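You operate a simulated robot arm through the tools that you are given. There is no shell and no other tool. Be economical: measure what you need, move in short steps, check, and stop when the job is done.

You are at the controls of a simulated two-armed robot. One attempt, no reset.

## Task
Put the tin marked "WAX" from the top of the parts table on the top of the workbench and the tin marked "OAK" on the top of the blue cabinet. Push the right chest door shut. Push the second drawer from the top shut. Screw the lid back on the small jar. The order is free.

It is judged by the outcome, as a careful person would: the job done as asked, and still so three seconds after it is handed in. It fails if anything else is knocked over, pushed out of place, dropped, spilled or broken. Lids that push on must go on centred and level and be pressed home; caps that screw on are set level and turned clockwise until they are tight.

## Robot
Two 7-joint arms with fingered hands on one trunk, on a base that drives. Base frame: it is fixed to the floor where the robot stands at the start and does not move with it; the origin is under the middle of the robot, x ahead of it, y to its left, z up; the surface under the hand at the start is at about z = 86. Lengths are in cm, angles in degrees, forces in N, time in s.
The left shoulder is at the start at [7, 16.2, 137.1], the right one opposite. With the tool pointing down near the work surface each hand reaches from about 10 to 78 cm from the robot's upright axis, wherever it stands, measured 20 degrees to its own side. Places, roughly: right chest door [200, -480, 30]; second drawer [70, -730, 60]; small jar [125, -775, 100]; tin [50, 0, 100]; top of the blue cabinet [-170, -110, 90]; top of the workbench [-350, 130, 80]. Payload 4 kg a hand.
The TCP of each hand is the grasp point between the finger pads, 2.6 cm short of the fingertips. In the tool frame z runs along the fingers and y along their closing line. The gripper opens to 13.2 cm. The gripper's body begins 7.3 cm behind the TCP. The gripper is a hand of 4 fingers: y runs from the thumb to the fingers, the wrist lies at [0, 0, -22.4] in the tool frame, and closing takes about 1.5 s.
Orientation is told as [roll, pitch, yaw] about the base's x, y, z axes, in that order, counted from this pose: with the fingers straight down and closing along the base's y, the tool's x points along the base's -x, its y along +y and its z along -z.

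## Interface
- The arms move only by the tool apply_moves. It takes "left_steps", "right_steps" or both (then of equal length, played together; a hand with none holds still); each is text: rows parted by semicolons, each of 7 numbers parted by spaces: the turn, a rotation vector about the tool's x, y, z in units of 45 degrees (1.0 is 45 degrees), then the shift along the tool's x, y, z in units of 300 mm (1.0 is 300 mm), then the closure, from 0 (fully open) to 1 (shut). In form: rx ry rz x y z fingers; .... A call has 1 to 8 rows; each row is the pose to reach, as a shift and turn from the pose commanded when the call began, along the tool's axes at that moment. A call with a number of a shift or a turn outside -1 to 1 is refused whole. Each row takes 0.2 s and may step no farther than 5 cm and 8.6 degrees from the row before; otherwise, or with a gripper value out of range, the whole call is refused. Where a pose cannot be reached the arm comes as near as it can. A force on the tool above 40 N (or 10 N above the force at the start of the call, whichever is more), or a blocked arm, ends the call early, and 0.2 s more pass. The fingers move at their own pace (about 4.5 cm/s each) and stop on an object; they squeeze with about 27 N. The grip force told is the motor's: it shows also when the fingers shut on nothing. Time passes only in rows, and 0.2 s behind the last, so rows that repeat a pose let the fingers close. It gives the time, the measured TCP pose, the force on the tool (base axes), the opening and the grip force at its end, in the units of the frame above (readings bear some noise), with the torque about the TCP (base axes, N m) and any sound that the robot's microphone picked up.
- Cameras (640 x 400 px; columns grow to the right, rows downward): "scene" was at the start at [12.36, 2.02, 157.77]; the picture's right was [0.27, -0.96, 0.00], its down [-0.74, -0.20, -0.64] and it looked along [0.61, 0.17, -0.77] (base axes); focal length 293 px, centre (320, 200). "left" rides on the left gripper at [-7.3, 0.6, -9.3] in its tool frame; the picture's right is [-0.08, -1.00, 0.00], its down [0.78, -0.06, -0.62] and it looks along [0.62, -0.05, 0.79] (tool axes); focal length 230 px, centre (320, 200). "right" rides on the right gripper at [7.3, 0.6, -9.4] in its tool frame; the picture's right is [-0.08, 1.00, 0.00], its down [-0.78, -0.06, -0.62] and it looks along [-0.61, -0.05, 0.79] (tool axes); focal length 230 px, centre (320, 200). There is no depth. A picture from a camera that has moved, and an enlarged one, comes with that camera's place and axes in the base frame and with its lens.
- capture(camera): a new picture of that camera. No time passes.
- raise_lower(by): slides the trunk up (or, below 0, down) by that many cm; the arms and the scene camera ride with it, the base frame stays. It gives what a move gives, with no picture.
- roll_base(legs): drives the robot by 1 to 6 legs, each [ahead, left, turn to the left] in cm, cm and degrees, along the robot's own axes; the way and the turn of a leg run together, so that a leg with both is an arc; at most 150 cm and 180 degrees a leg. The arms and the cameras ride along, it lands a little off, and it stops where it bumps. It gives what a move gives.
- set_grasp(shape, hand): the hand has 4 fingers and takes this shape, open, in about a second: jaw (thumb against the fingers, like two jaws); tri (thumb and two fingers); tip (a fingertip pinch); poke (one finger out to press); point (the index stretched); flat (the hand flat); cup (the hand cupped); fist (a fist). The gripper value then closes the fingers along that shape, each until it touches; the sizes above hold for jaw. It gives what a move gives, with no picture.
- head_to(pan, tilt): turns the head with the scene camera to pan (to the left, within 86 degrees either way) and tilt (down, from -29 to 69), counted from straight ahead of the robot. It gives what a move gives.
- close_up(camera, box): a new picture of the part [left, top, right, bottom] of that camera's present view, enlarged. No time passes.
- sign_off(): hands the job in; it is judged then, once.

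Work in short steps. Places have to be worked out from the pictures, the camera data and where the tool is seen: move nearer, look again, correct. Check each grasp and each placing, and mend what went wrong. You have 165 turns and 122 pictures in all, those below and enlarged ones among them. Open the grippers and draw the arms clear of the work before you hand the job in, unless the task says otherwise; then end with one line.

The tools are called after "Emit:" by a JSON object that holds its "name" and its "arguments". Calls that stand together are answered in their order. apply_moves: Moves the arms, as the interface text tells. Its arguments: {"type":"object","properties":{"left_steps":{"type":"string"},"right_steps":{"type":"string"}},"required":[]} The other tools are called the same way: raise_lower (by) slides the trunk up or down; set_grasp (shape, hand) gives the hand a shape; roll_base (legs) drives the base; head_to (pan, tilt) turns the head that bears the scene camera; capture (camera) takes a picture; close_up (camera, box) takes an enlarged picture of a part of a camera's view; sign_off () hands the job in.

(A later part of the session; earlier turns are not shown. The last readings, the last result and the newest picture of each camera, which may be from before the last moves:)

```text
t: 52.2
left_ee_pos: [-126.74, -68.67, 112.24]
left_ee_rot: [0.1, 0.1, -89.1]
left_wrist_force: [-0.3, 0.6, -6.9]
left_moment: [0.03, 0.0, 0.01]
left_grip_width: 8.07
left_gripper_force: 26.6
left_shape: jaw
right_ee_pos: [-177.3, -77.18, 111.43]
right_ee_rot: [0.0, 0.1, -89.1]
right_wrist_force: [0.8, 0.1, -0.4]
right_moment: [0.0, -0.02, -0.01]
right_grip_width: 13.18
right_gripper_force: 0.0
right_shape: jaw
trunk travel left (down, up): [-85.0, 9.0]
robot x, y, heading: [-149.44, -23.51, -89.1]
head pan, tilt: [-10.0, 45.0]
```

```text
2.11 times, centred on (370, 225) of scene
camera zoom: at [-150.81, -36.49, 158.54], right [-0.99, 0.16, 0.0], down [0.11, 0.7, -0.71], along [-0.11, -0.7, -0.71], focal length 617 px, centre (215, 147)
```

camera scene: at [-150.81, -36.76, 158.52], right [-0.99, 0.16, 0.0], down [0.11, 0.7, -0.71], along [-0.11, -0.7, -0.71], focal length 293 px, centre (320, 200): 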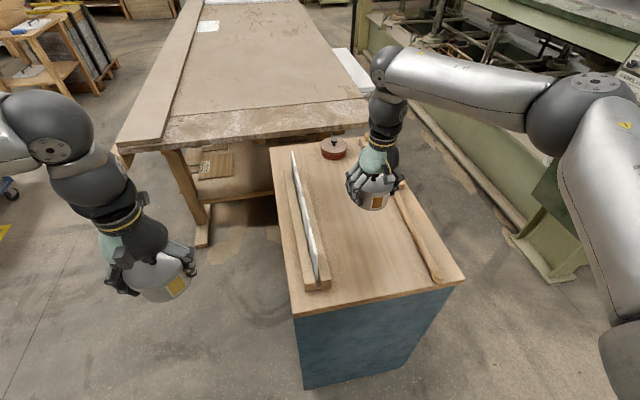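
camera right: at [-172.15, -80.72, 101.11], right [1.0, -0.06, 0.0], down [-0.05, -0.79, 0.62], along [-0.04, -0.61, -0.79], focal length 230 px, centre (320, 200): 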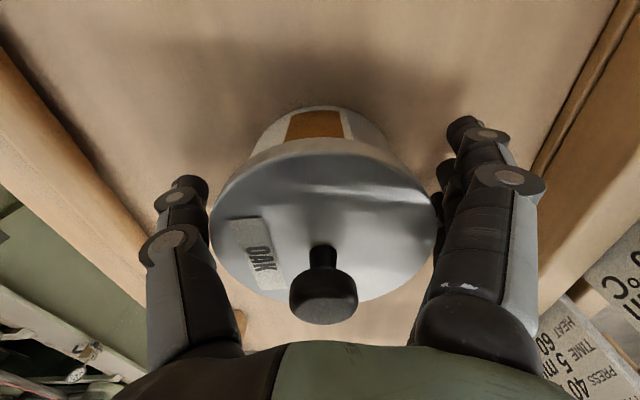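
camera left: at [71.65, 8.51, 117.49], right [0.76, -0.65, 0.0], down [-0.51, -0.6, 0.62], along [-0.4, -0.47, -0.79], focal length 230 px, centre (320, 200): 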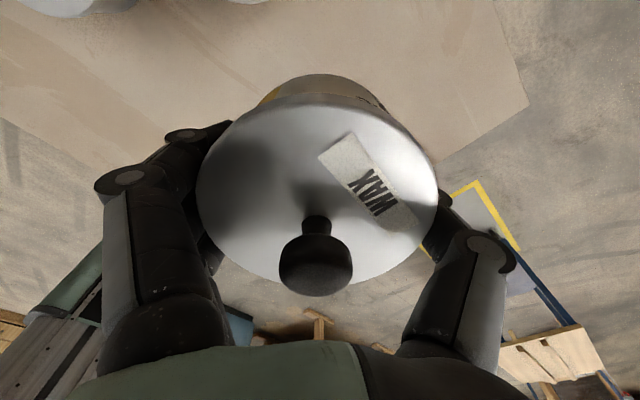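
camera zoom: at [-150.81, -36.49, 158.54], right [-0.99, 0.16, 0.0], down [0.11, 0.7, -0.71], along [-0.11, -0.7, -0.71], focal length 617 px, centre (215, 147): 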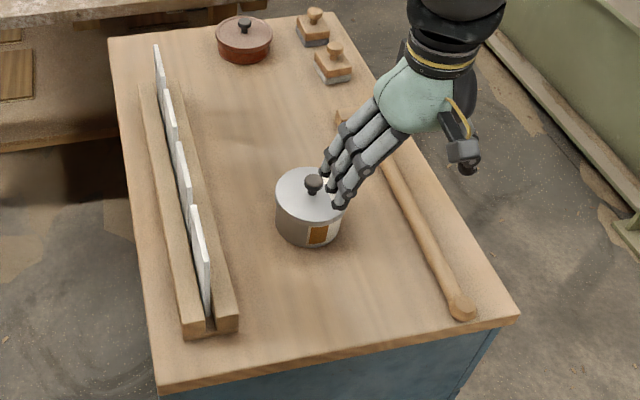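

OAK stands level and clear. I back off and turn toward the workbench, drawing in the right hand as well.

Emit:
{"name": "roll_base", "arguments": {"legs": [[-32, 0, 0]]}}

Emit:
{"name": "apply_moves", "arguments": {"right_steps": "0 0 0 0.1 -0.05 0 0;0 0 0 0.2 -0.1 0 0;0 0 0 0.3 -0.1 0 0;0 0 0 0.4 -0.1 0 0"}}

Emit:
{"name": "roll_base", "arguments": {"legs": [[0, 0, -110]]}}

Emit:
{"name": "head_to", "arguments": {"pan": 0, "tilt": 22}}

Emit:
{"name": "capture", "arguments": {"camera": "scene"}}

```text
t: 54.4
left_ee_pos: [-127.24, -36.91, 112.13]
left_ee_rot: [0.0, 0.2, -89.1]
left_wrist_force: [-0.5, -1.5, -7.6]
left_moment: [0.05, 0.02, -0.01]
left_grip_width: 8.09
left_gripper_force: 27.3
left_shape: jaw
right_ee_pos: [-177.77, -45.31, 111.18]
right_ee_rot: [0.0, 0.3, -89.1]
right_wrist_force: [-0.2, -0.1, -0.8]
right_moment: [0.01, 0.01, 0.02]
right_grip_width: 13.19
right_gripper_force: 0.1
right_shape: jaw
trunk travel left (down, up): [-85.0, 9.0]
robot x, y, heading: [-150.02, 8.88, -89.1]
head pan, tilt: [-10.0, 45.0]
```

```text
t: 55.4
left_ee_pos: [-127.06, -36.57, 112.27]
left_ee_rot: [0.1, 0.1, -89.2]
left_wrist_force: [0.1, 0.2, -6.4]
left_moment: [0.04, 0.0, 0.01]
left_grip_width: 8.09
left_gripper_force: 27.3
left_shape: jaw
right_ee_pos: [-180.9, -32.79, 111.5]
right_ee_rot: [0.0, 0.0, -89.2]
right_wrist_force: [0.0, -0.1, -0.3]
right_moment: [-0.03, 0.02, -0.02]
right_grip_width: 13.17
right_gripper_force: 0.1
right_shape: jaw
trunk travel left (down, up): [-85.0, 9.0]
robot x, y, heading: [-149.7, 8.35, -88.9]
head pan, tilt: [-10.0, 45.0]
```

```text
t: 60.4
left_ee_pos: [-200.61, 2.85, 112.11]
left_ee_rot: [0.0, 0.2, 160.8]
left_wrist_force: [0.7, 0.0, -7.3]
left_moment: [0.02, -0.05, 0.01]
left_grip_width: 8.07
left_gripper_force: 27.1
left_shape: jaw
right_ee_pos: [-178.54, 52.07, 111.44]
right_ee_rot: [-0.1, 0.2, 160.7]
right_wrist_force: [-0.5, 0.1, -0.2]
right_moment: [-0.01, 0.02, 0.0]
right_grip_width: 13.16
right_gripper_force: 0.1
right_shape: jaw
trunk travel left (down, up): [-85.0, 9.0]
robot x, y, heading: [-149.79, 8.96, 160.7]
head pan, tilt: [-10.0, 45.0]
```

```text
t: 61.3
left_ee_pos: [-200.41, 2.97, 112.16]
left_ee_rot: [0.0, 0.2, 160.7]
left_wrist_force: [-0.1, 0.1, -6.3]
left_moment: [-0.05, -0.09, 0.01]
left_grip_width: 8.1
left_gripper_force: 27.1
left_shape: jaw
right_ee_pos: [-178.55, 52.21, 111.49]
right_ee_rot: [0.0, 0.2, 160.6]
right_wrist_force: [0.1, 0.0, -0.4]
right_moment: [0.03, -0.02, -0.02]
right_grip_width: 13.2
right_gripper_force: 0.0
right_shape: jaw
trunk travel left (down, up): [-85.0, 9.0]
robot x, y, heading: [-149.61, 8.57, 160.7]
head pan, tilt: [0.0, 22.0]
```

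```text
88 pictures are left
camera scene: at [-163.65, 13.43, 162.06], right [0.33, 0.94, 0.0], down [0.35, -0.12, -0.93], along [-0.87, 0.31, -0.38], focal length 293 px, centre (320, 200)
```

scene: 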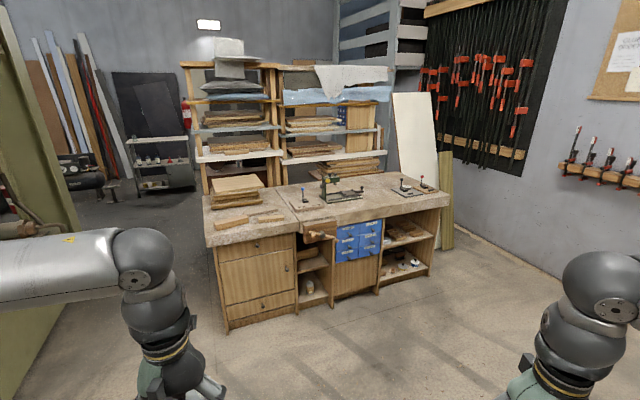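

Emit:
{"name": "close_up", "arguments": {"camera": "scene", "box": [190, 155, 460, 325]}}

```text
2.35 times, centred on (325, 240) of scene
camera zoom: at [-163.65, 13.43, 162.06], right [0.33, 0.94, 0.0], down [0.35, -0.12, -0.93], along [-0.87, 0.31, -0.38], focal length 690 px, centre (308, 106)
```

zoom: 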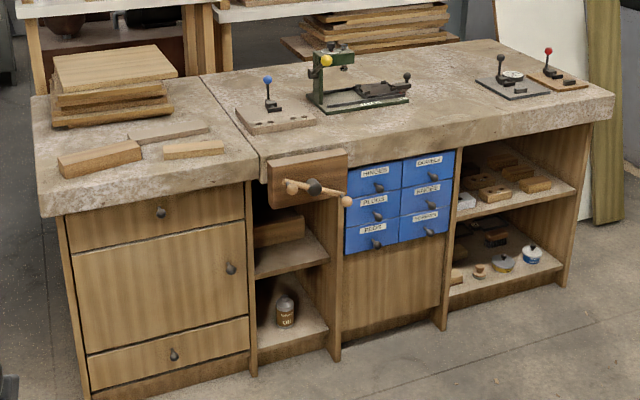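

Bench front edge is at x≈-312, with a free patch around (-327, 119) between the clamp device and the jigs. I turn to heading 180 and drive diagonally over the clear floor.

Emit:
{"name": "roll_base", "arguments": {"legs": [[0, 0, 19.3], [50, -60, 0], [45, -63, 0]]}}

Emit:
{"name": "head_to", "arguments": {"pan": 0, "tilt": 38}}

Emit:
{"name": "capture", "arguments": {"camera": "scene"}}

```text
t: 70.3
left_ee_pos: [-289.71, 110.35, 112.1]
left_ee_rot: [0.0, 0.1, 179.4]
left_wrist_force: [1.3, -0.3, -6.9]
left_moment: [0.01, -0.06, 0.0]
left_grip_width: 8.07
left_gripper_force: 26.8
left_shape: jaw
right_ee_pos: [-284.69, 164.03, 111.52]
right_ee_rot: [0.0, 0.1, 179.4]
right_wrist_force: [0.1, 0.0, 0.3]
right_moment: [-0.01, 0.03, -0.04]
right_grip_width: 13.19
right_gripper_force: 0.0
right_shape: jaw
trunk travel left (down, up): [-85.0, 9.0]
robot x, y, heading: [-243.38, 131.85, 179.5]
head pan, tilt: [0.0, 22.0]
```

```text
t: 71.1
left_ee_pos: [-289.81, 110.52, 112.1]
left_ee_rot: [0.1, 0.2, 179.4]
left_wrist_force: [0.2, 0.0, -7.9]
left_moment: [0.0, -0.02, 0.01]
left_grip_width: 8.11
left_gripper_force: 26.8
left_shape: jaw
right_ee_pos: [-284.69, 164.24, 111.5]
right_ee_rot: [0.0, 0.1, 179.3]
right_wrist_force: [0.4, 0.0, -0.9]
right_moment: [-0.02, 0.0, -0.01]
right_grip_width: 13.17
right_gripper_force: 0.0
right_shape: jaw
trunk travel left (down, up): [-85.0, 9.0]
robot x, y, heading: [-243.86, 131.92, 179.3]
head pan, tilt: [0.0, 38.0]
```

```text
86 pictures are left
camera scene: at [-257.64, 132.29, 159.55], right [0.01, 1.0, 0.0], down [0.62, -0.01, -0.79], along [-0.79, 0.01, -0.62], focal length 293 px, centre (320, 200)
```

scene: 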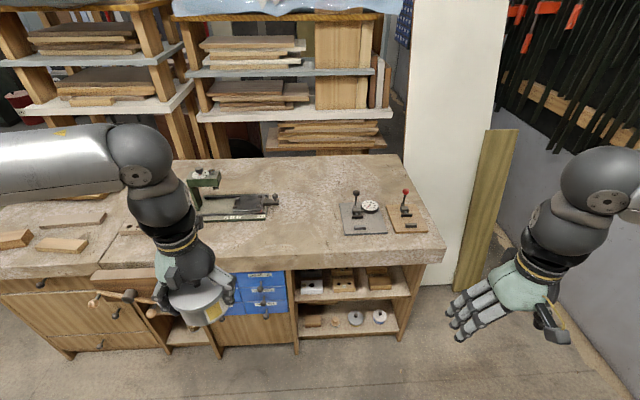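

I zoom on the free patch to refine the place and height.

Emit:
{"name": "close_up", "arguments": {"camera": "scene", "box": [180, 150, 460, 340]}}

```text
2.11 times, centred on (320, 245) of scene
camera zoom: at [-257.64, 132.29, 159.55], right [0.01, 1.0, 0.0], down [0.62, -0.01, -0.79], along [-0.79, 0.01, -0.62], focal length 617 px, centre (320, 105)
```

zoom: 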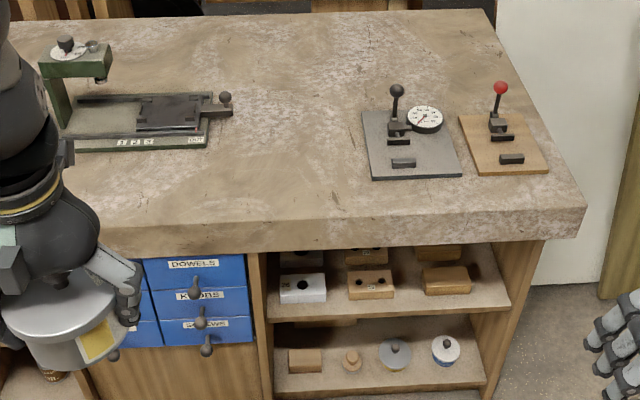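

Triangulating the bench corner gives top z≈77.5 and front edge x≈-330, so the target becomes (-345, 127). I drive ahead 40 cm.

Emit:
{"name": "roll_base", "arguments": {"legs": [[40, 0, 0]]}}

Emit:
{"name": "capture", "arguments": {"camera": "scene"}}

```text
t: 73.5
left_ee_pos: [-329.09, 110.94, 112.16]
left_ee_rot: [-0.1, 0.0, 179.4]
left_wrist_force: [-0.1, -0.2, -7.0]
left_moment: [0.01, -0.04, -0.03]
left_grip_width: 8.1
left_gripper_force: 26.3
left_shape: jaw
right_ee_pos: [-324.1, 164.55, 111.47]
right_ee_rot: [0.0, 0.0, 179.4]
right_wrist_force: [-0.3, 0.0, -0.3]
right_moment: [0.01, -0.01, 0.0]
right_grip_width: 13.19
right_gripper_force: 0.0
right_shape: jaw
trunk travel left (down, up): [-85.0, 9.0]
robot x, y, heading: [-283.02, 132.28, 179.4]
head pan, tilt: [0.0, 38.0]
```

```text
84 pictures are left
camera scene: at [-296.87, 132.68, 159.57], right [0.01, 1.0, 0.0], down [0.62, -0.01, -0.79], along [-0.79, 0.01, -0.62], focal length 293 px, centre (320, 200)
```

scene: 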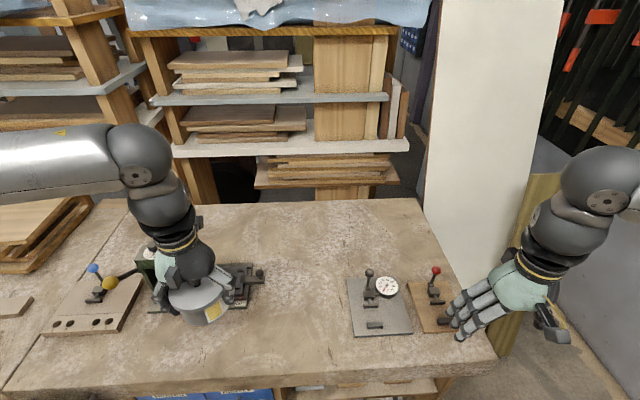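

The target patch (image ~300, 315) is free. I move the left hand over it and start the descent.

Emit:
{"name": "apply_moves", "arguments": {"left_steps": "0 0 0 -0.09 -0.11 0 1;0 0 0 -0.18 -0.22 0 1;0 0 0 -0.27 -0.33 0 1;0 0 0 -0.36 -0.42 0.02 1;0 0 0 -0.45 -0.5 0.08 1;0 0 0 -0.53 -0.53 0.18 1;0 0 0 -0.53 -0.53 0.3 1;0 0 0 -0.53 -0.53 0.42 1"}}

Emit:
{"name": "capture", "arguments": {"camera": "scene"}}

Emit:
{"name": "capture", "arguments": {"camera": "left"}}

```text
t: 75.3
left_ee_pos: [-345.09, 127.01, 99.33]
left_ee_rot: [0.1, 0.3, 179.3]
left_wrist_force: [-0.5, 0.5, -6.7]
left_moment: [-0.02, -0.08, -0.02]
left_grip_width: 8.11
left_gripper_force: 26.9
left_shape: jaw
right_ee_pos: [-324.34, 164.63, 111.43]
right_ee_rot: [0.0, 0.1, 179.4]
right_wrist_force: [0.4, 0.0, -0.1]
right_moment: [-0.03, -0.03, 0.0]
right_grip_width: 13.19
right_gripper_force: 0.0
right_shape: jaw
trunk travel left (down, up): [-85.0, 9.0]
robot x, y, heading: [-283.45, 132.53, 179.3]
head pan, tilt: [0.0, 38.0]
```

```text
83 pictures are left
camera scene: at [-297.19, 132.75, 159.54], right [0.01, 1.0, 0.0], down [0.62, -0.01, -0.79], along [-0.79, 0.01, -0.62], focal length 293 px, centre (320, 200)
```

scene: 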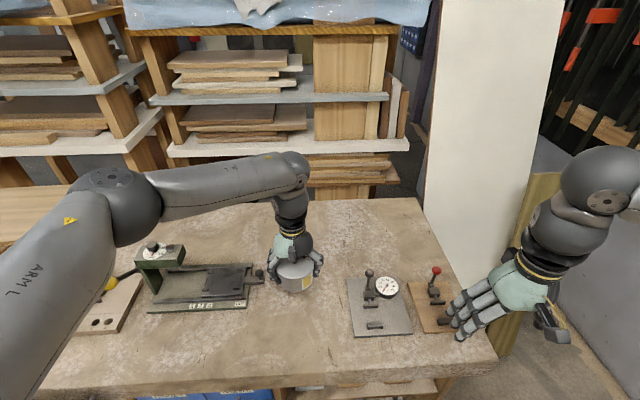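

```text
82 pictures are left
camera left: at [-352.48, 126.57, 108.82], right [-0.07, 1.0, 0.0], down [0.78, 0.05, 0.62], along [0.62, 0.04, -0.79], focal length 230 px, centre (320, 200)
```

left: 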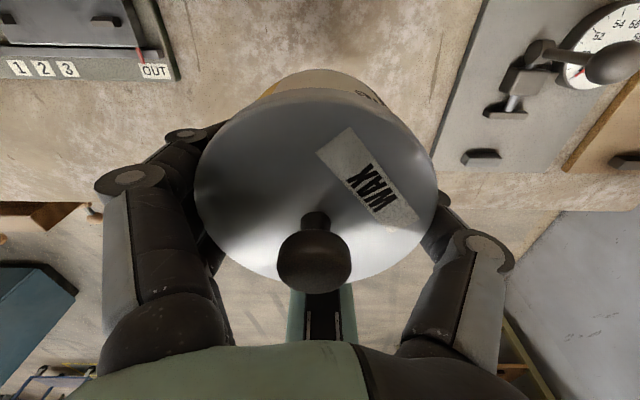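

Clear on both sides. I descend toward z≈83.

Emit:
{"name": "apply_moves", "arguments": {"left_steps": "0 0 0 0 0 0.1 1;0 0 0 0 0 0.2 1;0 0 0 0 0 0.3 1;0 0 0 0 0 0.4 1;0 0 0 0 0 0.46 1;0 0 0 0 0 0.5 1;0 0 0 0 0 0.53 1;0 0 0 0 0 0.53 1"}}

```text
t: 77.1
left_ee_pos: [-344.75, 127.12, 84.06]
left_ee_rot: [0.0, -0.2, 179.5]
left_wrist_force: [1.1, -0.2, 34.6]
left_moment: [-0.28, 0.03, 0.03]
left_grip_width: 8.01
left_gripper_force: 26.9
left_shape: jaw
right_ee_pos: [-323.77, 164.6, 111.67]
right_ee_rot: [0.1, -0.1, 179.4]
right_wrist_force: [0.5, 0.2, 0.0]
right_moment: [-0.01, 0.02, -0.01]
right_grip_width: 13.18
right_gripper_force: 0.0
right_shape: jaw
trunk travel left (down, up): [-85.0, 9.0]
robot x, y, heading: [-283.47, 132.43, 179.5]
head pan, tilt: [0.0, 38.0]
```

The tin touched down at TCP z 84 with 35 N. I ease the hand up to relieve the push.

Emit:
{"name": "apply_moves", "arguments": {"left_steps": "0 0 0 0 0 -0.012 1;0 0 0 0 0 -0.018 1;0 0 0 0 0 -0.018 1"}}

```text
t: 77.9
left_ee_pos: [-344.95, 127.05, 84.04]
left_ee_rot: [0.1, 0.1, 179.3]
left_wrist_force: [-6.8, 3.3, 14.4]
left_moment: [-0.09, 0.17, 0.01]
left_grip_width: 8.01
left_gripper_force: 26.8
left_shape: jaw
right_ee_pos: [-324.03, 164.7, 111.54]
right_ee_rot: [0.1, 0.0, 179.5]
right_wrist_force: [0.1, 0.2, 0.5]
right_moment: [-0.02, 0.01, 0.02]
right_grip_width: 13.18
right_gripper_force: 0.0
right_shape: jaw
trunk travel left (down, up): [-85.0, 9.0]
robot x, y, heading: [-283.51, 132.22, 179.5]
head pan, tilt: [0.0, 38.0]
```

Slight push remains (14 N), and the tin is seated. I release.

Emit:
{"name": "apply_moves", "arguments": {"left_steps": "0 0 0 0 0 0 0.8;0 0 0 0 0 0 0.6;0 0 0 0 0 0 0.4;0 0 0 0 0 0 0.2;0 0 0 0 0 0 0;0 0 0 0 0 0 0;0 0 0 0 0 0 0;0 0 0 0 0 0 0"}}

Emit:
{"name": "capture", "arguments": {"camera": "left"}}

```text
t: 79.7
left_ee_pos: [-344.74, 127.07, 84.14]
left_ee_rot: [0.1, 0.2, 179.5]
left_wrist_force: [0.5, -1.2, 0.1]
left_moment: [0.0, 0.03, -0.02]
left_grip_width: 13.18
left_gripper_force: 0.0
left_shape: jaw
right_ee_pos: [-324.08, 164.65, 111.53]
right_ee_rot: [0.0, -0.1, 179.4]
right_wrist_force: [-0.4, -0.8, -0.5]
right_moment: [-0.01, -0.04, -0.03]
right_grip_width: 13.18
right_gripper_force: 0.0
right_shape: jaw
trunk travel left (down, up): [-85.0, 9.0]
robot x, y, heading: [-283.36, 132.23, 179.5]
head pan, tilt: [0.0, 38.0]
heard: snap
```

```text
81 pictures are left
camera left: at [-352.22, 126.48, 93.53], right [-0.07, 1.0, 0.0], down [0.78, 0.05, 0.62], along [0.62, 0.04, -0.79], focal length 230 px, centre (320, 200)
```

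left: 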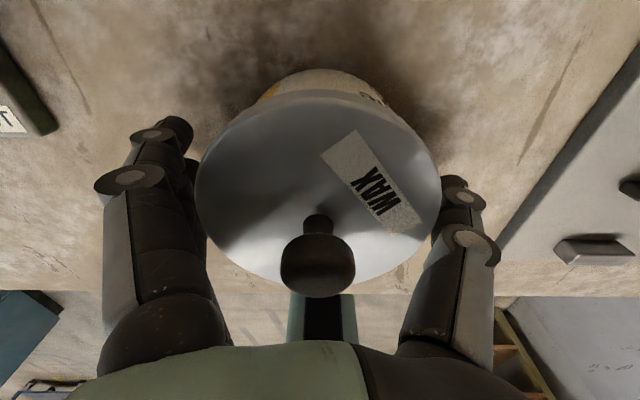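

Released. I lift straight up, then pull back.

Emit:
{"name": "apply_moves", "arguments": {"left_steps": "0 0 0 0 0 -0.06 0;0 0 0 0 0 -0.16 0;0 0 0 0 0 -0.3 0;0 0 0 0 0 -0.45 0;0 0 0 0 0 -0.6 0;0 0 0 0.05 0 -0.74 0;0 0 0 0.18 0.03 -0.82 0;0 0 0 0.32 0.1 -0.86 0"}}

Emit:
{"name": "capture", "arguments": {"camera": "scene"}}

```text
t: 81.5
left_ee_pos: [-335.2, 123.71, 110.12]
left_ee_rot: [-0.1, 0.1, 179.4]
left_wrist_force: [0.6, 0.4, -0.5]
left_moment: [-0.02, 0.02, -0.02]
left_grip_width: 13.15
left_gripper_force: 0.1
left_shape: jaw
right_ee_pos: [-324.01, 164.48, 111.37]
right_ee_rot: [-0.2, 0.1, 179.4]
right_wrist_force: [0.1, -0.3, -0.8]
right_moment: [0.0, 0.03, 0.05]
right_grip_width: 13.2
right_gripper_force: 0.0
right_shape: jaw
trunk travel left (down, up): [-85.0, 9.0]
robot x, y, heading: [-283.36, 132.4, 179.4]
head pan, tilt: [0.0, 38.0]
```

```text
80 pictures are left
camera scene: at [-296.81, 132.46, 159.58], right [0.01, 1.0, 0.0], down [0.61, -0.01, -0.79], along [-0.79, 0.01, -0.61], focal length 293 px, centre (320, 200)
```

scene: 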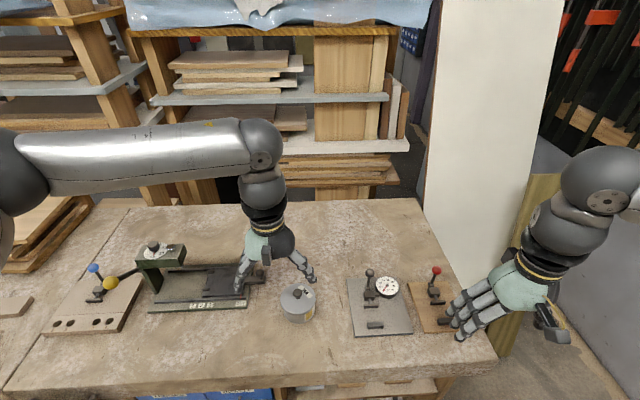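

WAX stands upright on the workbench. Next is the chest: I back away, turn toward -y, and drive back through the open floor.

Emit:
{"name": "roll_base", "arguments": {"legs": [[-45, 0, 0], [0, 0, 90.6], [60, 75, 0], [60, 75, 0], [0, 70, 0]]}}

Emit:
{"name": "head_to", "arguments": {"pan": 5, "tilt": 22}}

Emit:
{"name": "capture", "arguments": {"camera": "scene"}}

```text
t: 100.8
left_ee_pos: [-8.12, -38.0, 110.03]
left_ee_rot: [0.1, 0.1, -89.9]
left_wrist_force: [0.4, 0.2, -0.1]
left_moment: [-0.02, -0.02, 0.03]
left_grip_width: 13.19
left_gripper_force: 0.0
left_shape: jaw
right_ee_pos: [-48.93, -27.43, 111.49]
right_ee_rot: [0.1, 0.0, -89.8]
right_wrist_force: [0.5, -0.7, -0.7]
right_moment: [0.0, -0.06, 0.03]
right_grip_width: 13.19
right_gripper_force: 0.1
right_shape: jaw
trunk travel left (down, up): [-85.0, 9.0]
robot x, y, heading: [-17.66, 14.08, -89.7]
head pan, tilt: [0.0, 38.0]
```

```text
t: 101.6
left_ee_pos: [-7.99, -38.13, 110.01]
left_ee_rot: [0.0, 0.1, -89.9]
left_wrist_force: [0.1, 0.0, -0.1]
left_moment: [0.03, 0.0, 0.04]
left_grip_width: 13.18
left_gripper_force: 0.1
left_shape: jaw
right_ee_pos: [-48.88, -27.43, 111.48]
right_ee_rot: [0.0, 0.0, -89.8]
right_wrist_force: [0.0, 0.6, -0.2]
right_moment: [-0.01, 0.0, 0.07]
right_grip_width: 13.18
right_gripper_force: 0.1
right_shape: jaw
trunk travel left (down, up): [-85.0, 9.0]
robot x, y, heading: [-17.15, 13.85, -89.7]
head pan, tilt: [5.0, 22.0]
```

```text
79 pictures are left
camera scene: at [-16.63, -0.43, 162.07], right [-1.0, -0.09, 0.0], down [-0.03, 0.37, -0.93], along [0.08, -0.92, -0.38], focal length 293 px, centre (320, 200)
```

scene: 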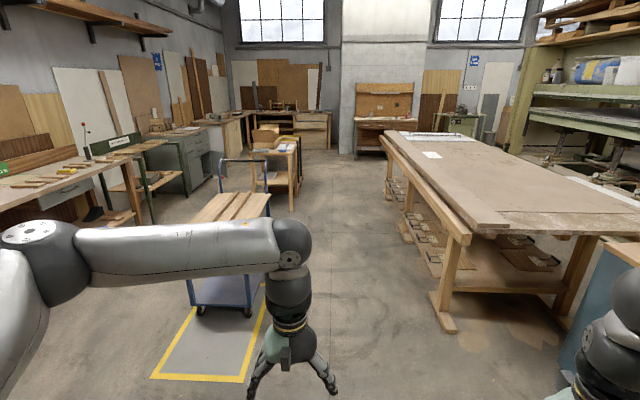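

The corridor at x≈-17 is clear between the carts (x≥50) and the big table (x≤-88). I drive ahead 330 cm.

Emit:
{"name": "roll_base", "arguments": {"legs": [[150, 0, -0.3], [150, 0, 0], [40, 0, 0]]}}

Emit:
{"name": "head_to", "arguments": {"pan": 45, "tilt": 22}}

Emit:
{"name": "capture", "arguments": {"camera": "scene"}}

```text
t: 118.1
left_ee_pos: [-11.58, -376.94, 110.09]
left_ee_rot: [0.0, 0.1, -90.9]
left_wrist_force: [0.2, 0.3, 0.0]
left_moment: [0.0, 0.0, -0.01]
left_grip_width: 13.19
left_gripper_force: 0.0
left_shape: jaw
right_ee_pos: [-52.1, -365.6, 111.61]
right_ee_rot: [0.0, 0.0, -90.8]
right_wrist_force: [0.0, -0.3, 0.4]
right_moment: [0.01, 0.0, 0.0]
right_grip_width: 13.16
right_gripper_force: 0.1
right_shape: jaw
trunk travel left (down, up): [-85.0, 9.0]
robot x, y, heading: [-19.98, -325.24, -91.1]
head pan, tilt: [5.0, 22.0]
```

```text
t: 119.1
left_ee_pos: [-11.57, -377.05, 110.11]
left_ee_rot: [0.0, 0.1, -90.9]
left_wrist_force: [0.2, -0.1, 0.7]
left_moment: [0.02, -0.02, -0.01]
left_grip_width: 13.16
left_gripper_force: 0.1
left_shape: jaw
right_ee_pos: [-52.17, -365.51, 111.52]
right_ee_rot: [-0.1, -0.1, -90.9]
right_wrist_force: [0.1, 1.2, -0.9]
right_moment: [0.01, -0.01, -0.02]
right_grip_width: 13.16
right_gripper_force: 0.0
right_shape: jaw
trunk travel left (down, up): [-85.0, 9.0]
robot x, y, heading: [-20.38, -325.06, -91.2]
head pan, tilt: [45.0, 22.0]
```

```text
78 pictures are left
camera scene: at [-13.71, -336.58, 162.08], right [-0.72, -0.7, 0.0], down [-0.26, 0.27, -0.93], along [0.65, -0.67, -0.37], focal length 293 px, centre (320, 200)
```

scene: 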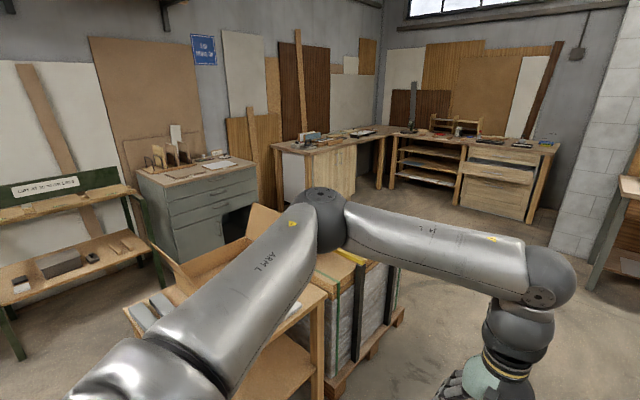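

A cart and pallet hide the chest from here. I drive further ahead and look left.

Emit:
{"name": "roll_base", "arguments": {"legs": [[150, 0, 1], [60, 0, 0]]}}

Emit:
{"name": "head_to", "arguments": {"pan": 75, "tilt": 22}}

Emit:
{"name": "capture", "arguments": {"camera": "scene"}}

Emit:
{"name": "head_to", "arguments": {"pan": 20, "tilt": 22}}

Emit:
{"name": "capture", "arguments": {"camera": "scene"}}

```text
t: 129.5
left_ee_pos: [-11.66, -586.38, 110.02]
left_ee_rot: [0.1, 0.1, -89.9]
left_wrist_force: [-0.9, 0.0, 0.9]
left_moment: [-0.02, -0.01, 0.01]
left_grip_width: 13.17
left_gripper_force: 0.1
left_shape: jaw
right_ee_pos: [-52.56, -575.68, 111.49]
right_ee_rot: [0.0, 0.1, -89.9]
right_wrist_force: [-0.1, 1.1, -1.3]
right_moment: [0.02, -0.01, 0.02]
right_grip_width: 13.16
right_gripper_force: 0.1
right_shape: jaw
trunk travel left (down, up): [-85.0, 9.0]
robot x, y, heading: [-21.15, -534.65, -90.0]
head pan, tilt: [45.0, 22.0]
```

```text
t: 130.5
left_ee_pos: [-11.7, -586.56, 109.94]
left_ee_rot: [0.0, 0.2, -89.8]
left_wrist_force: [-0.5, -0.2, -0.3]
left_moment: [-0.05, 0.0, -0.01]
left_grip_width: 13.17
left_gripper_force: 0.0
left_shape: jaw
right_ee_pos: [-52.51, -575.76, 111.43]
right_ee_rot: [0.0, 0.1, -89.8]
right_wrist_force: [-0.5, -0.3, 0.1]
right_moment: [-0.03, -0.05, -0.03]
right_grip_width: 13.18
right_gripper_force: 0.0
right_shape: jaw
trunk travel left (down, up): [-85.0, 9.0]
robot x, y, heading: [-20.98, -534.4, -89.8]
head pan, tilt: [75.0, 22.0]
```

```text
77 pictures are left
camera scene: at [-12.09, -541.98, 162.08], right [-0.26, -0.97, 0.0], down [-0.36, 0.1, -0.93], along [0.9, -0.24, -0.37], focal length 293 px, centre (320, 200)
```

scene: 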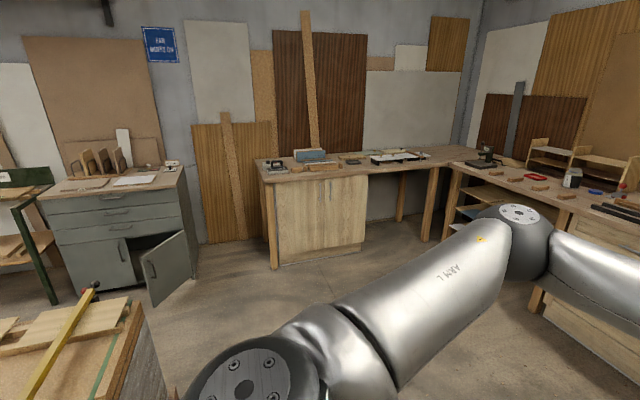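

```text
t: 131.7
left_ee_pos: [-11.55, -586.55, 109.94]
left_ee_rot: [0.0, 0.1, -89.9]
left_wrist_force: [0.1, 0.1, 0.3]
left_moment: [-0.03, 0.01, 0.0]
left_grip_width: 13.19
left_gripper_force: 0.1
left_shape: jaw
right_ee_pos: [-52.5, -575.73, 111.43]
right_ee_rot: [0.0, 0.0, -89.9]
right_wrist_force: [0.9, -0.1, 0.3]
right_moment: [0.02, 0.02, 0.0]
right_grip_width: 13.16
right_gripper_force: 0.1
right_shape: jaw
trunk travel left (down, up): [-85.0, 9.0]
robot x, y, heading: [-20.9, -534.37, -89.9]
head pan, tilt: [20.0, 22.0]
```

```text
76 pictures are left
camera scene: at [-17.86, -548.28, 162.07], right [-0.94, -0.34, 0.0], down [-0.13, 0.35, -0.93], along [0.32, -0.87, -0.37], focal length 293 px, centre (320, 200)
```

scene: 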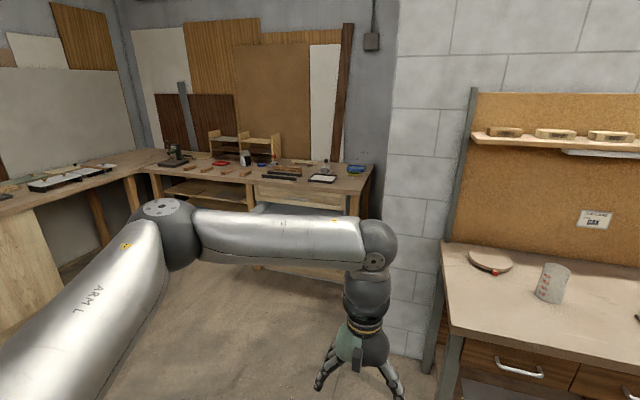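

I see the grey chest with its right door ajar. I pan back and zoom there.

Emit:
{"name": "head_to", "arguments": {"pan": 80, "tilt": 25}}

Emit:
{"name": "close_up", "arguments": {"camera": "scene", "box": [40, 110, 280, 300]}}

```text
t: 133.0
left_ee_pos: [-11.78, -586.51, 110.08]
left_ee_rot: [0.0, 0.1, -89.9]
left_wrist_force: [0.7, 0.1, 0.2]
left_moment: [0.01, 0.0, 0.0]
left_grip_width: 13.18
left_gripper_force: 0.1
left_shape: jaw
right_ee_pos: [-52.52, -575.7, 111.57]
right_ee_rot: [-0.1, -0.1, -90.0]
right_wrist_force: [0.4, 0.2, 0.3]
right_moment: [0.02, -0.02, -0.02]
right_grip_width: 13.2
right_gripper_force: 0.1
right_shape: jaw
trunk travel left (down, up): [-85.0, 9.0]
robot x, y, heading: [-20.81, -534.8, -89.9]
head pan, tilt: [80.0, 25.0]
```

```text
2.11 times, centred on (160, 205) of scene
camera zoom: at [-11.97, -541.17, 161.59], right [-0.17, -0.98, 0.0], down [-0.42, 0.07, -0.91], along [0.89, -0.16, -0.42], focal length 617 px, centre (657, 190)
```

zoom: 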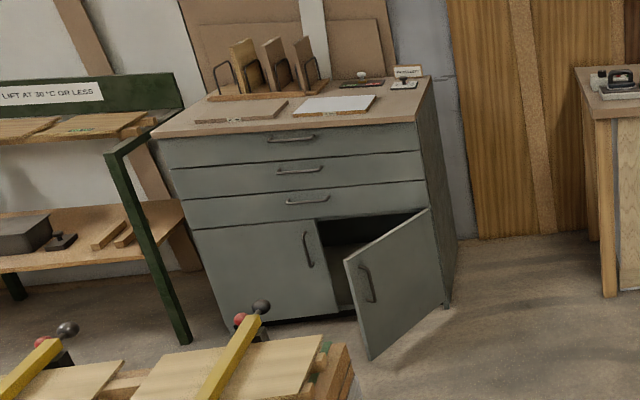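

Door geometry: hinge at about (220.5, -490), free edge at (188, -467), z 5–50, so it is open about 54° and pushes shut toward +x/+y. I drive to (160, -510), staying south of the pallet, and face heading 40.

Emit:
{"name": "roll_base", "arguments": {"legs": [[25, 0, 0], [0, 0, 90], [150, 0, 0]]}}

Emit:
{"name": "head_to", "arguments": {"pan": 25, "tilt": 40}}

Emit:
{"name": "capture", "arguments": {"camera": "scene"}}

```text
t: 145.8
left_ee_pos: [181.21, -547.58, 110.04]
left_ee_rot: [0.0, 0.1, 0.7]
left_wrist_force: [0.0, -0.4, 0.4]
left_moment: [0.02, 0.0, -0.01]
left_grip_width: 13.17
left_gripper_force: 0.1
left_shape: jaw
right_ee_pos: [171.02, -588.48, 111.5]
right_ee_rot: [0.0, 0.0, 0.8]
right_wrist_force: [0.3, 0.9, 0.0]
right_moment: [0.02, -0.02, 0.0]
right_grip_width: 13.18
right_gripper_force: 0.1
right_shape: jaw
trunk travel left (down, up): [-85.0, 9.0]
robot x, y, heading: [129.54, -557.67, 0.8]
head pan, tilt: [80.0, 25.0]
```

```text
t: 147.0
left_ee_pos: [181.24, -547.48, 110.06]
left_ee_rot: [0.1, 0.2, 0.8]
left_wrist_force: [-0.1, 0.4, -0.4]
left_moment: [0.01, 0.01, 0.0]
left_grip_width: 13.18
left_gripper_force: 0.0
left_shape: jaw
right_ee_pos: [171.15, -588.51, 111.51]
right_ee_rot: [-0.1, 0.0, 0.8]
right_wrist_force: [-0.1, -0.6, 0.2]
right_moment: [-0.04, -0.02, -0.01]
right_grip_width: 13.19
right_gripper_force: 0.0
right_shape: jaw
trunk travel left (down, up): [-85.0, 9.0]
robot x, y, heading: [129.8, -557.32, 0.9]
head pan, tilt: [25.0, 40.0]
```

```text
74 pictures are left
camera scene: at [142.16, -553.74, 159.26], right [0.44, -0.9, 0.0], down [-0.58, -0.28, -0.77], along [0.69, 0.33, -0.64], focal length 293 px, centre (320, 200)
```

scene: 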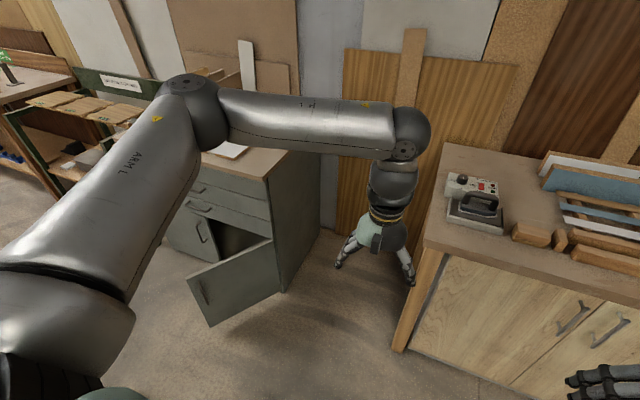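

Two views agree on the door geometry. I drive on to (160, -510), turn to 40°, and lower the trunk.

Emit:
{"name": "roll_base", "arguments": {"legs": [[30, 47, 0], [0, 0, 39]]}}

Emit:
{"name": "raise_lower", "arguments": {"by": -45}}

Emit:
{"name": "head_to", "arguments": {"pan": 10, "tilt": 40}}

Emit:
{"name": "capture", "arguments": {"camera": "scene"}}

```text
t: 152.0
left_ee_pos: [193.1, -469.71, 109.98]
left_ee_rot: [0.1, 0.1, 40.0]
left_wrist_force: [0.5, -0.2, 0.5]
left_moment: [0.02, 0.0, 0.0]
left_grip_width: 13.17
left_gripper_force: 0.0
left_shape: jaw
right_ee_pos: [211.0, -507.73, 111.47]
right_ee_rot: [0.1, 0.0, 40.0]
right_wrist_force: [-0.3, 0.1, 0.1]
right_moment: [0.02, 0.06, -0.01]
right_grip_width: 13.19
right_gripper_force: 0.1
right_shape: jaw
trunk travel left (down, up): [-85.0, 9.0]
robot x, y, heading: [159.51, -509.92, 40.2]
head pan, tilt: [25.0, 40.0]
```

```text
refused: -45 is not a number from -40 to 40
```

```text
t: 152.8
left_ee_pos: [193.13, -469.62, 110.04]
left_ee_rot: [0.1, 0.2, 40.0]
left_wrist_force: [-0.1, 0.8, 0.4]
left_moment: [-0.03, -0.01, -0.03]
left_grip_width: 13.16
left_gripper_force: 0.1
left_shape: jaw
right_ee_pos: [211.06, -507.74, 111.52]
right_ee_rot: [-0.1, 0.0, 40.0]
right_wrist_force: [-0.5, 0.0, -0.8]
right_moment: [-0.02, 0.0, 0.01]
right_grip_width: 13.16
right_gripper_force: 0.1
right_shape: jaw
trunk travel left (down, up): [-85.0, 9.0]
robot x, y, heading: [159.0, -509.88, 39.9]
head pan, tilt: [10.0, 40.0]
```

```text
73 pictures are left
camera scene: at [168.4, -500.29, 159.26], right [0.77, -0.64, 0.0], down [-0.41, -0.49, -0.77], along [0.49, 0.59, -0.64], focal length 293 px, centre (320, 200)
```

scene: 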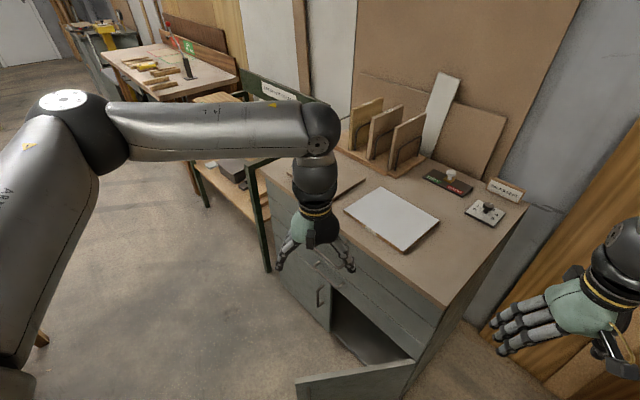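

I back up 8 cm to give the arm room, then lower the trunk by 40 cm.

Emit:
{"name": "roll_base", "arguments": {"legs": [[-8, 0, 0]]}}

Emit:
{"name": "raise_lower", "arguments": {"by": -40}}

```text
t: 153.9
left_ee_pos: [187.43, -474.44, 109.87]
left_ee_rot: [0.1, 0.4, 40.0]
left_wrist_force: [0.8, 0.7, 0.8]
left_moment: [-0.06, 0.02, -0.05]
left_grip_width: 13.18
left_gripper_force: 0.0
left_shape: jaw
right_ee_pos: [205.42, -512.49, 111.3]
right_ee_rot: [0.0, 0.4, 40.0]
right_wrist_force: [0.3, 0.3, 0.1]
right_moment: [-0.02, 0.05, 0.01]
right_grip_width: 13.19
right_gripper_force: 0.1
right_shape: jaw
trunk travel left (down, up): [-85.0, 9.0]
robot x, y, heading: [153.12, -515.18, 39.8]
head pan, tilt: [10.0, 40.0]
```

```text
t: 157.7
left_ee_pos: [187.07, -474.63, 69.97]
left_ee_rot: [0.0, 0.1, 39.9]
left_wrist_force: [0.4, 0.5, 1.6]
left_moment: [0.0, -0.03, -0.03]
left_grip_width: 13.15
left_gripper_force: 0.0
left_shape: jaw
right_ee_pos: [205.09, -512.74, 71.47]
right_ee_rot: [0.1, 0.0, 40.0]
right_wrist_force: [0.1, 0.4, 0.1]
right_moment: [0.01, 0.0, 0.01]
right_grip_width: 13.17
right_gripper_force: 0.1
right_shape: jaw
trunk travel left (down, up): [-45.0, 49.0]
robot x, y, heading: [152.89, -515.29, 40.0]
head pan, tilt: [10.0, 40.0]
```

I close the left fingers, swing the hand to the outer side of the door and tilt it 45° forward.

Emit:
{"name": "apply_moves", "arguments": {"left_steps": "0 -0.15 0 0.02 -0.07 0 0.3;0 -0.3 0 0.04 -0.15 0 0.6;0 -0.45 0 0.06 -0.22 0 1;0 -0.6 0 0.08 -0.3 0.03 1;0 -0.75 0 0.1 -0.37 0.06 1;0 -0.9 0 0.113 -0.445 0.1 1;0 -1 0 0.113 -0.445 0.13 1;0 -1 0 0.113 -0.445 0.13 1"}}

Emit:
{"name": "capture", "arguments": {"camera": "scene"}}

```text
t: 159.5
left_ee_pos: [193.16, -487.16, 66.08]
left_ee_rot: [0.0, -44.9, 40.0]
left_wrist_force: [-0.1, -0.5, 0.2]
left_moment: [-0.01, -0.01, 0.01]
left_grip_width: 0.01
left_gripper_force: 11.1
left_shape: jaw
right_ee_pos: [204.82, -512.87, 71.3]
right_ee_rot: [0.0, -0.1, 40.0]
right_wrist_force: [-0.1, 0.8, 0.7]
right_moment: [0.01, 0.02, -0.04]
right_grip_width: 13.16
right_gripper_force: 0.0
right_shape: jaw
trunk travel left (down, up): [-45.0, 49.0]
robot x, y, heading: [152.87, -515.12, 40.0]
head pan, tilt: [10.0, 40.0]
```

```text
72 pictures are left
camera scene: at [162.41, -505.36, 119.26], right [0.77, -0.64, 0.0], down [-0.41, -0.49, -0.77], along [0.49, 0.59, -0.64], focal length 293 px, centre (320, 200)
```

scene: 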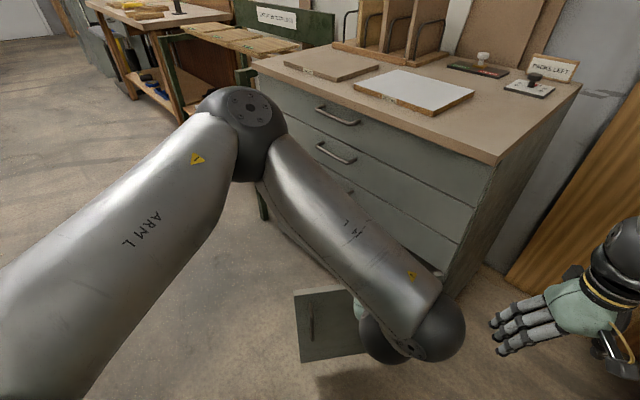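

Now I lower the hand beside the door's outer face, to z≈45.

Emit:
{"name": "apply_moves", "arguments": {"left_steps": "0 0 0 0.09 0 0.09 1;0 0 0 0.18 0 0.18 1;0 0 0 0.27 0 0.27 1;0 0 0 0.36 0 0.36 1;0 0 0 0.44 0 0.44 1;0 0 0 0.495 0 0.495 1;0 0 0 0.495 0 0.495 1"}}

Emit:
{"name": "capture", "arguments": {"camera": "scene"}}

Emit:
{"name": "capture", "arguments": {"camera": "left"}}

```text
t: 161.1
left_ee_pos: [193.04, -487.17, 44.99]
left_ee_rot: [0.1, -44.9, 39.9]
left_wrist_force: [-0.3, -0.3, 0.4]
left_moment: [0.04, 0.01, 0.01]
left_grip_width: 0.01
left_gripper_force: 26.8
left_shape: jaw
right_ee_pos: [205.05, -512.73, 71.5]
right_ee_rot: [0.1, 0.0, 40.0]
right_wrist_force: [0.6, 0.6, 0.0]
right_moment: [-0.02, 0.05, 0.03]
right_grip_width: 13.21
right_gripper_force: 0.0
right_shape: jaw
trunk travel left (down, up): [-45.0, 49.0]
robot x, y, heading: [153.02, -514.89, 40.1]
head pan, tilt: [10.0, 40.0]
```

```text
71 pictures are left
camera scene: at [162.4, -505.38, 119.26], right [0.77, -0.64, 0.0], down [-0.41, -0.49, -0.77], along [0.49, 0.59, -0.64], focal length 293 px, centre (320, 200)
```

scene: 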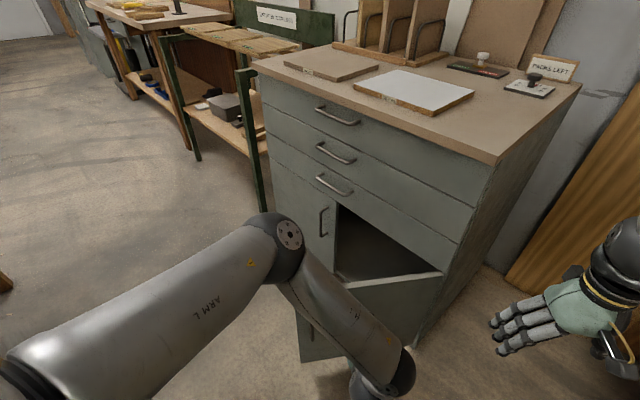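

```text
70 pictures are left
camera left: at [191.47, -487.67, 56.89], right [0.68, -0.73, 0.05], down [-0.72, -0.68, -0.12], along [0.12, 0.04, -0.99], focal length 230 px, centre (320, 200)
```

left: 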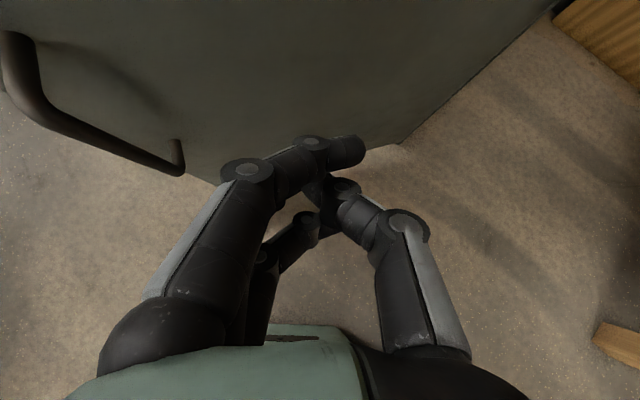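

The hand faces the door panel, with the handle to its left. I push straight ahead along heading 40.

Emit:
{"name": "apply_moves", "arguments": {"left_steps": "0 0 0 -0.08 -0.01 0.08 1;0 0 0 -0.16 -0.02 0.16 1;0 0 0 -0.24 -0.03 0.24 1;0 0 0 -0.31 -0.04 0.31 1;0 0 0 -0.38 -0.05 0.38 1;0 0 0 -0.45 -0.06 0.45 1;0 0 0 -0.51 -0.07 0.51 1;0 0 0 -0.57 -0.08 0.57 1"}}

Emit:
{"name": "capture", "arguments": {"camera": "scene"}}

```text
t: 162.9
left_ee_pos: [213.01, -473.39, 45.12]
left_ee_rot: [0.2, -44.8, 39.8]
left_wrist_force: [0.0, 0.2, 0.4]
left_moment: [-0.03, 0.01, -0.01]
left_grip_width: 0.0
left_gripper_force: 27.3
left_shape: jaw
right_ee_pos: [204.98, -512.84, 71.4]
right_ee_rot: [0.0, 0.0, 40.0]
right_wrist_force: [-0.2, -0.9, 0.8]
right_moment: [-0.01, -0.02, -0.01]
right_grip_width: 13.15
right_gripper_force: 0.1
right_shape: jaw
trunk travel left (down, up): [-45.0, 49.0]
robot x, y, heading: [153.55, -515.17, 39.5]
head pan, tilt: [10.0, 40.0]
```

```text
69 pictures are left
camera scene: at [162.44, -505.39, 119.26], right [0.77, -0.64, 0.0], down [-0.41, -0.49, -0.77], along [0.49, 0.59, -0.64], focal length 293 px, centre (320, 200)
```

scene: 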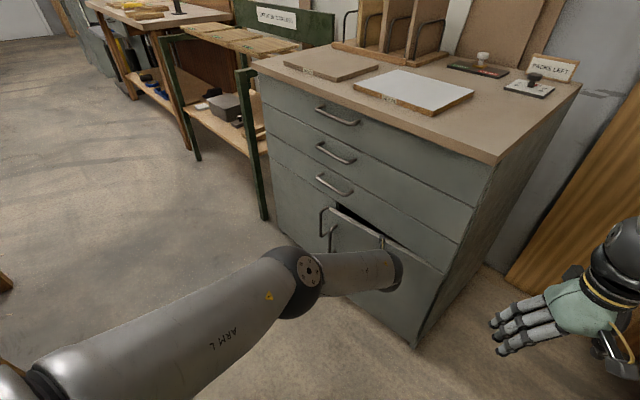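

Nearly shut. I push on toward +x until contact force stops the move.

Emit:
{"name": "apply_moves", "arguments": {"left_steps": "0 0 0 -0.04 -0.02 0.04 1;0 0 0 -0.08 -0.045 0.08 1;0 0 0 -0.12 -0.065 0.12 1;0 0 0 -0.16 -0.085 0.16 1;0 0 0 -0.19 -0.11 0.19 1;0 0 0 -0.22 -0.13 0.22 1;0 0 0 -0.25 -0.15 0.25 1"}}

Emit:
{"name": "close_up", "arguments": {"camera": "scene", "box": [240, 160, 480, 350]}}

```text
t: 164.5
left_ee_pos: [216.07, -471.2, 48.05]
left_ee_rot: [0.0, -44.9, 40.0]
left_wrist_force: [0.1, -0.5, 0.8]
left_moment: [0.01, 0.0, -0.03]
left_grip_width: 0.0
left_gripper_force: 26.6
left_shape: jaw
left hand out of reach, approached as far as the arm can: row 2, 3, 4, 5, 6, 7
right_ee_pos: [204.96, -512.75, 71.41]
right_ee_rot: [0.1, 0.0, 40.0]
right_wrist_force: [-0.2, -0.3, -0.3]
right_moment: [0.02, 0.03, 0.0]
right_grip_width: 13.18
right_gripper_force: 0.1
right_shape: jaw
trunk travel left (down, up): [-45.0, 49.0]
robot x, y, heading: [152.92, -515.01, 40.0]
head pan, tilt: [10.0, 40.0]
```

```text
2.11 times, centred on (360, 255) of scene
camera zoom: at [162.41, -505.38, 119.26], right [0.77, -0.64, 0.0], down [-0.41, -0.49, -0.77], along [0.49, 0.59, -0.64], focal length 617 px, centre (236, 84)
```

zoom: 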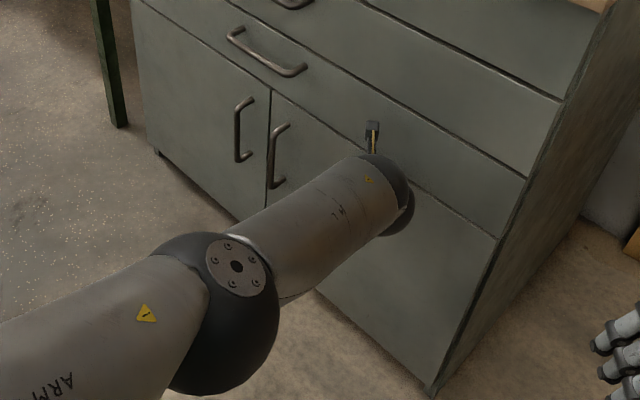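

The arm ran out of reach, and the door looks almost flush. I let the base press ahead a few cm.

Emit:
{"name": "roll_base", "arguments": {"legs": [[4, 0, 0]]}}

Emit:
{"name": "close_up", "arguments": {"camera": "scene", "box": [240, 160, 480, 350]}}

```text
t: 165.3
left_ee_pos: [216.36, -470.12, 47.17]
left_ee_rot: [0.9, -43.7, 39.8]
left_wrist_force: [-6.2, -1.4, 1.4]
left_moment: [0.01, -0.13, 0.04]
left_grip_width: 0.0
left_gripper_force: 27.7
left_shape: jaw
right_ee_pos: [206.19, -511.69, 71.51]
right_ee_rot: [0.0, -0.1, 40.1]
right_wrist_force: [-0.2, 1.0, -0.4]
right_moment: [0.01, 0.02, 0.02]
right_grip_width: 13.17
right_gripper_force: 0.0
right_shape: jaw
trunk travel left (down, up): [-45.0, 49.0]
robot x, y, heading: [154.52, -514.23, 40.3]
head pan, tilt: [10.0, 40.0]
stopped in leg 1: the force on the tool passed its limit at 56 N (the readings are from after the stop); the commanded pose is now the measured one
```

```text
2.11 times, centred on (360, 255) of scene
camera zoom: at [163.48, -504.3, 119.26], right [0.77, -0.64, 0.0], down [-0.41, -0.49, -0.77], along [0.49, 0.59, -0.64], focal length 617 px, centre (236, 84)
```

zoom: 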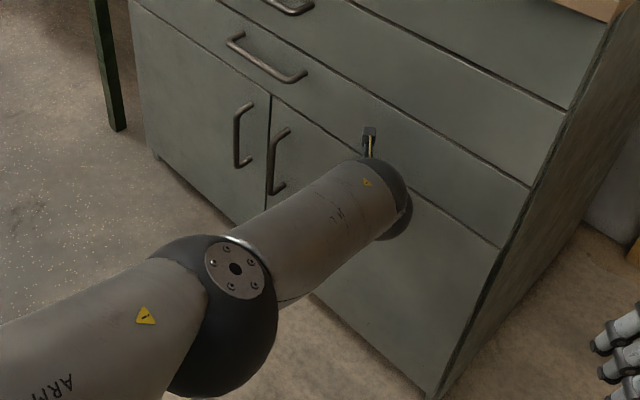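

The hand met a firm stop, so the door is against its frame. I back off to check that it stays shut.

Emit:
{"name": "roll_base", "arguments": {"legs": [[-35, 0, 0]]}}

Emit:
{"name": "close_up", "arguments": {"camera": "scene", "box": [240, 80, 520, 300]}}

```text
t: 167.6
left_ee_pos: [189.59, -492.94, 47.22]
left_ee_rot: [0.9, -43.8, 39.6]
left_wrist_force: [-0.1, -0.9, -0.6]
left_moment: [0.01, 0.02, 0.01]
left_grip_width: 0.02
left_gripper_force: 27.3
left_shape: jaw
right_ee_pos: [179.17, -534.37, 71.49]
right_ee_rot: [0.1, 0.0, 40.0]
right_wrist_force: [0.0, 0.7, -0.3]
right_moment: [0.03, 0.03, 0.01]
right_grip_width: 13.2
right_gripper_force: 0.0
right_shape: jaw
trunk travel left (down, up): [-45.0, 49.0]
robot x, y, heading: [127.81, -536.92, 40.1]
head pan, tilt: [10.0, 40.0]
```

```text
1.82 times, centred on (380, 190) of scene
camera zoom: at [136.65, -526.97, 119.27], right [0.77, -0.64, 0.0], down [-0.41, -0.49, -0.77], along [0.49, 0.59, -0.64], focal length 533 px, centre (211, 218)
```

zoom: 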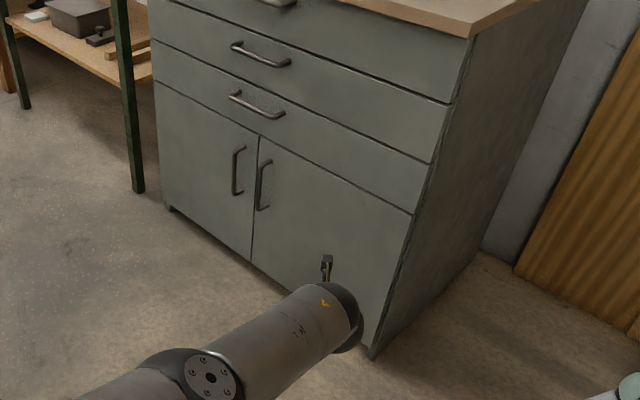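

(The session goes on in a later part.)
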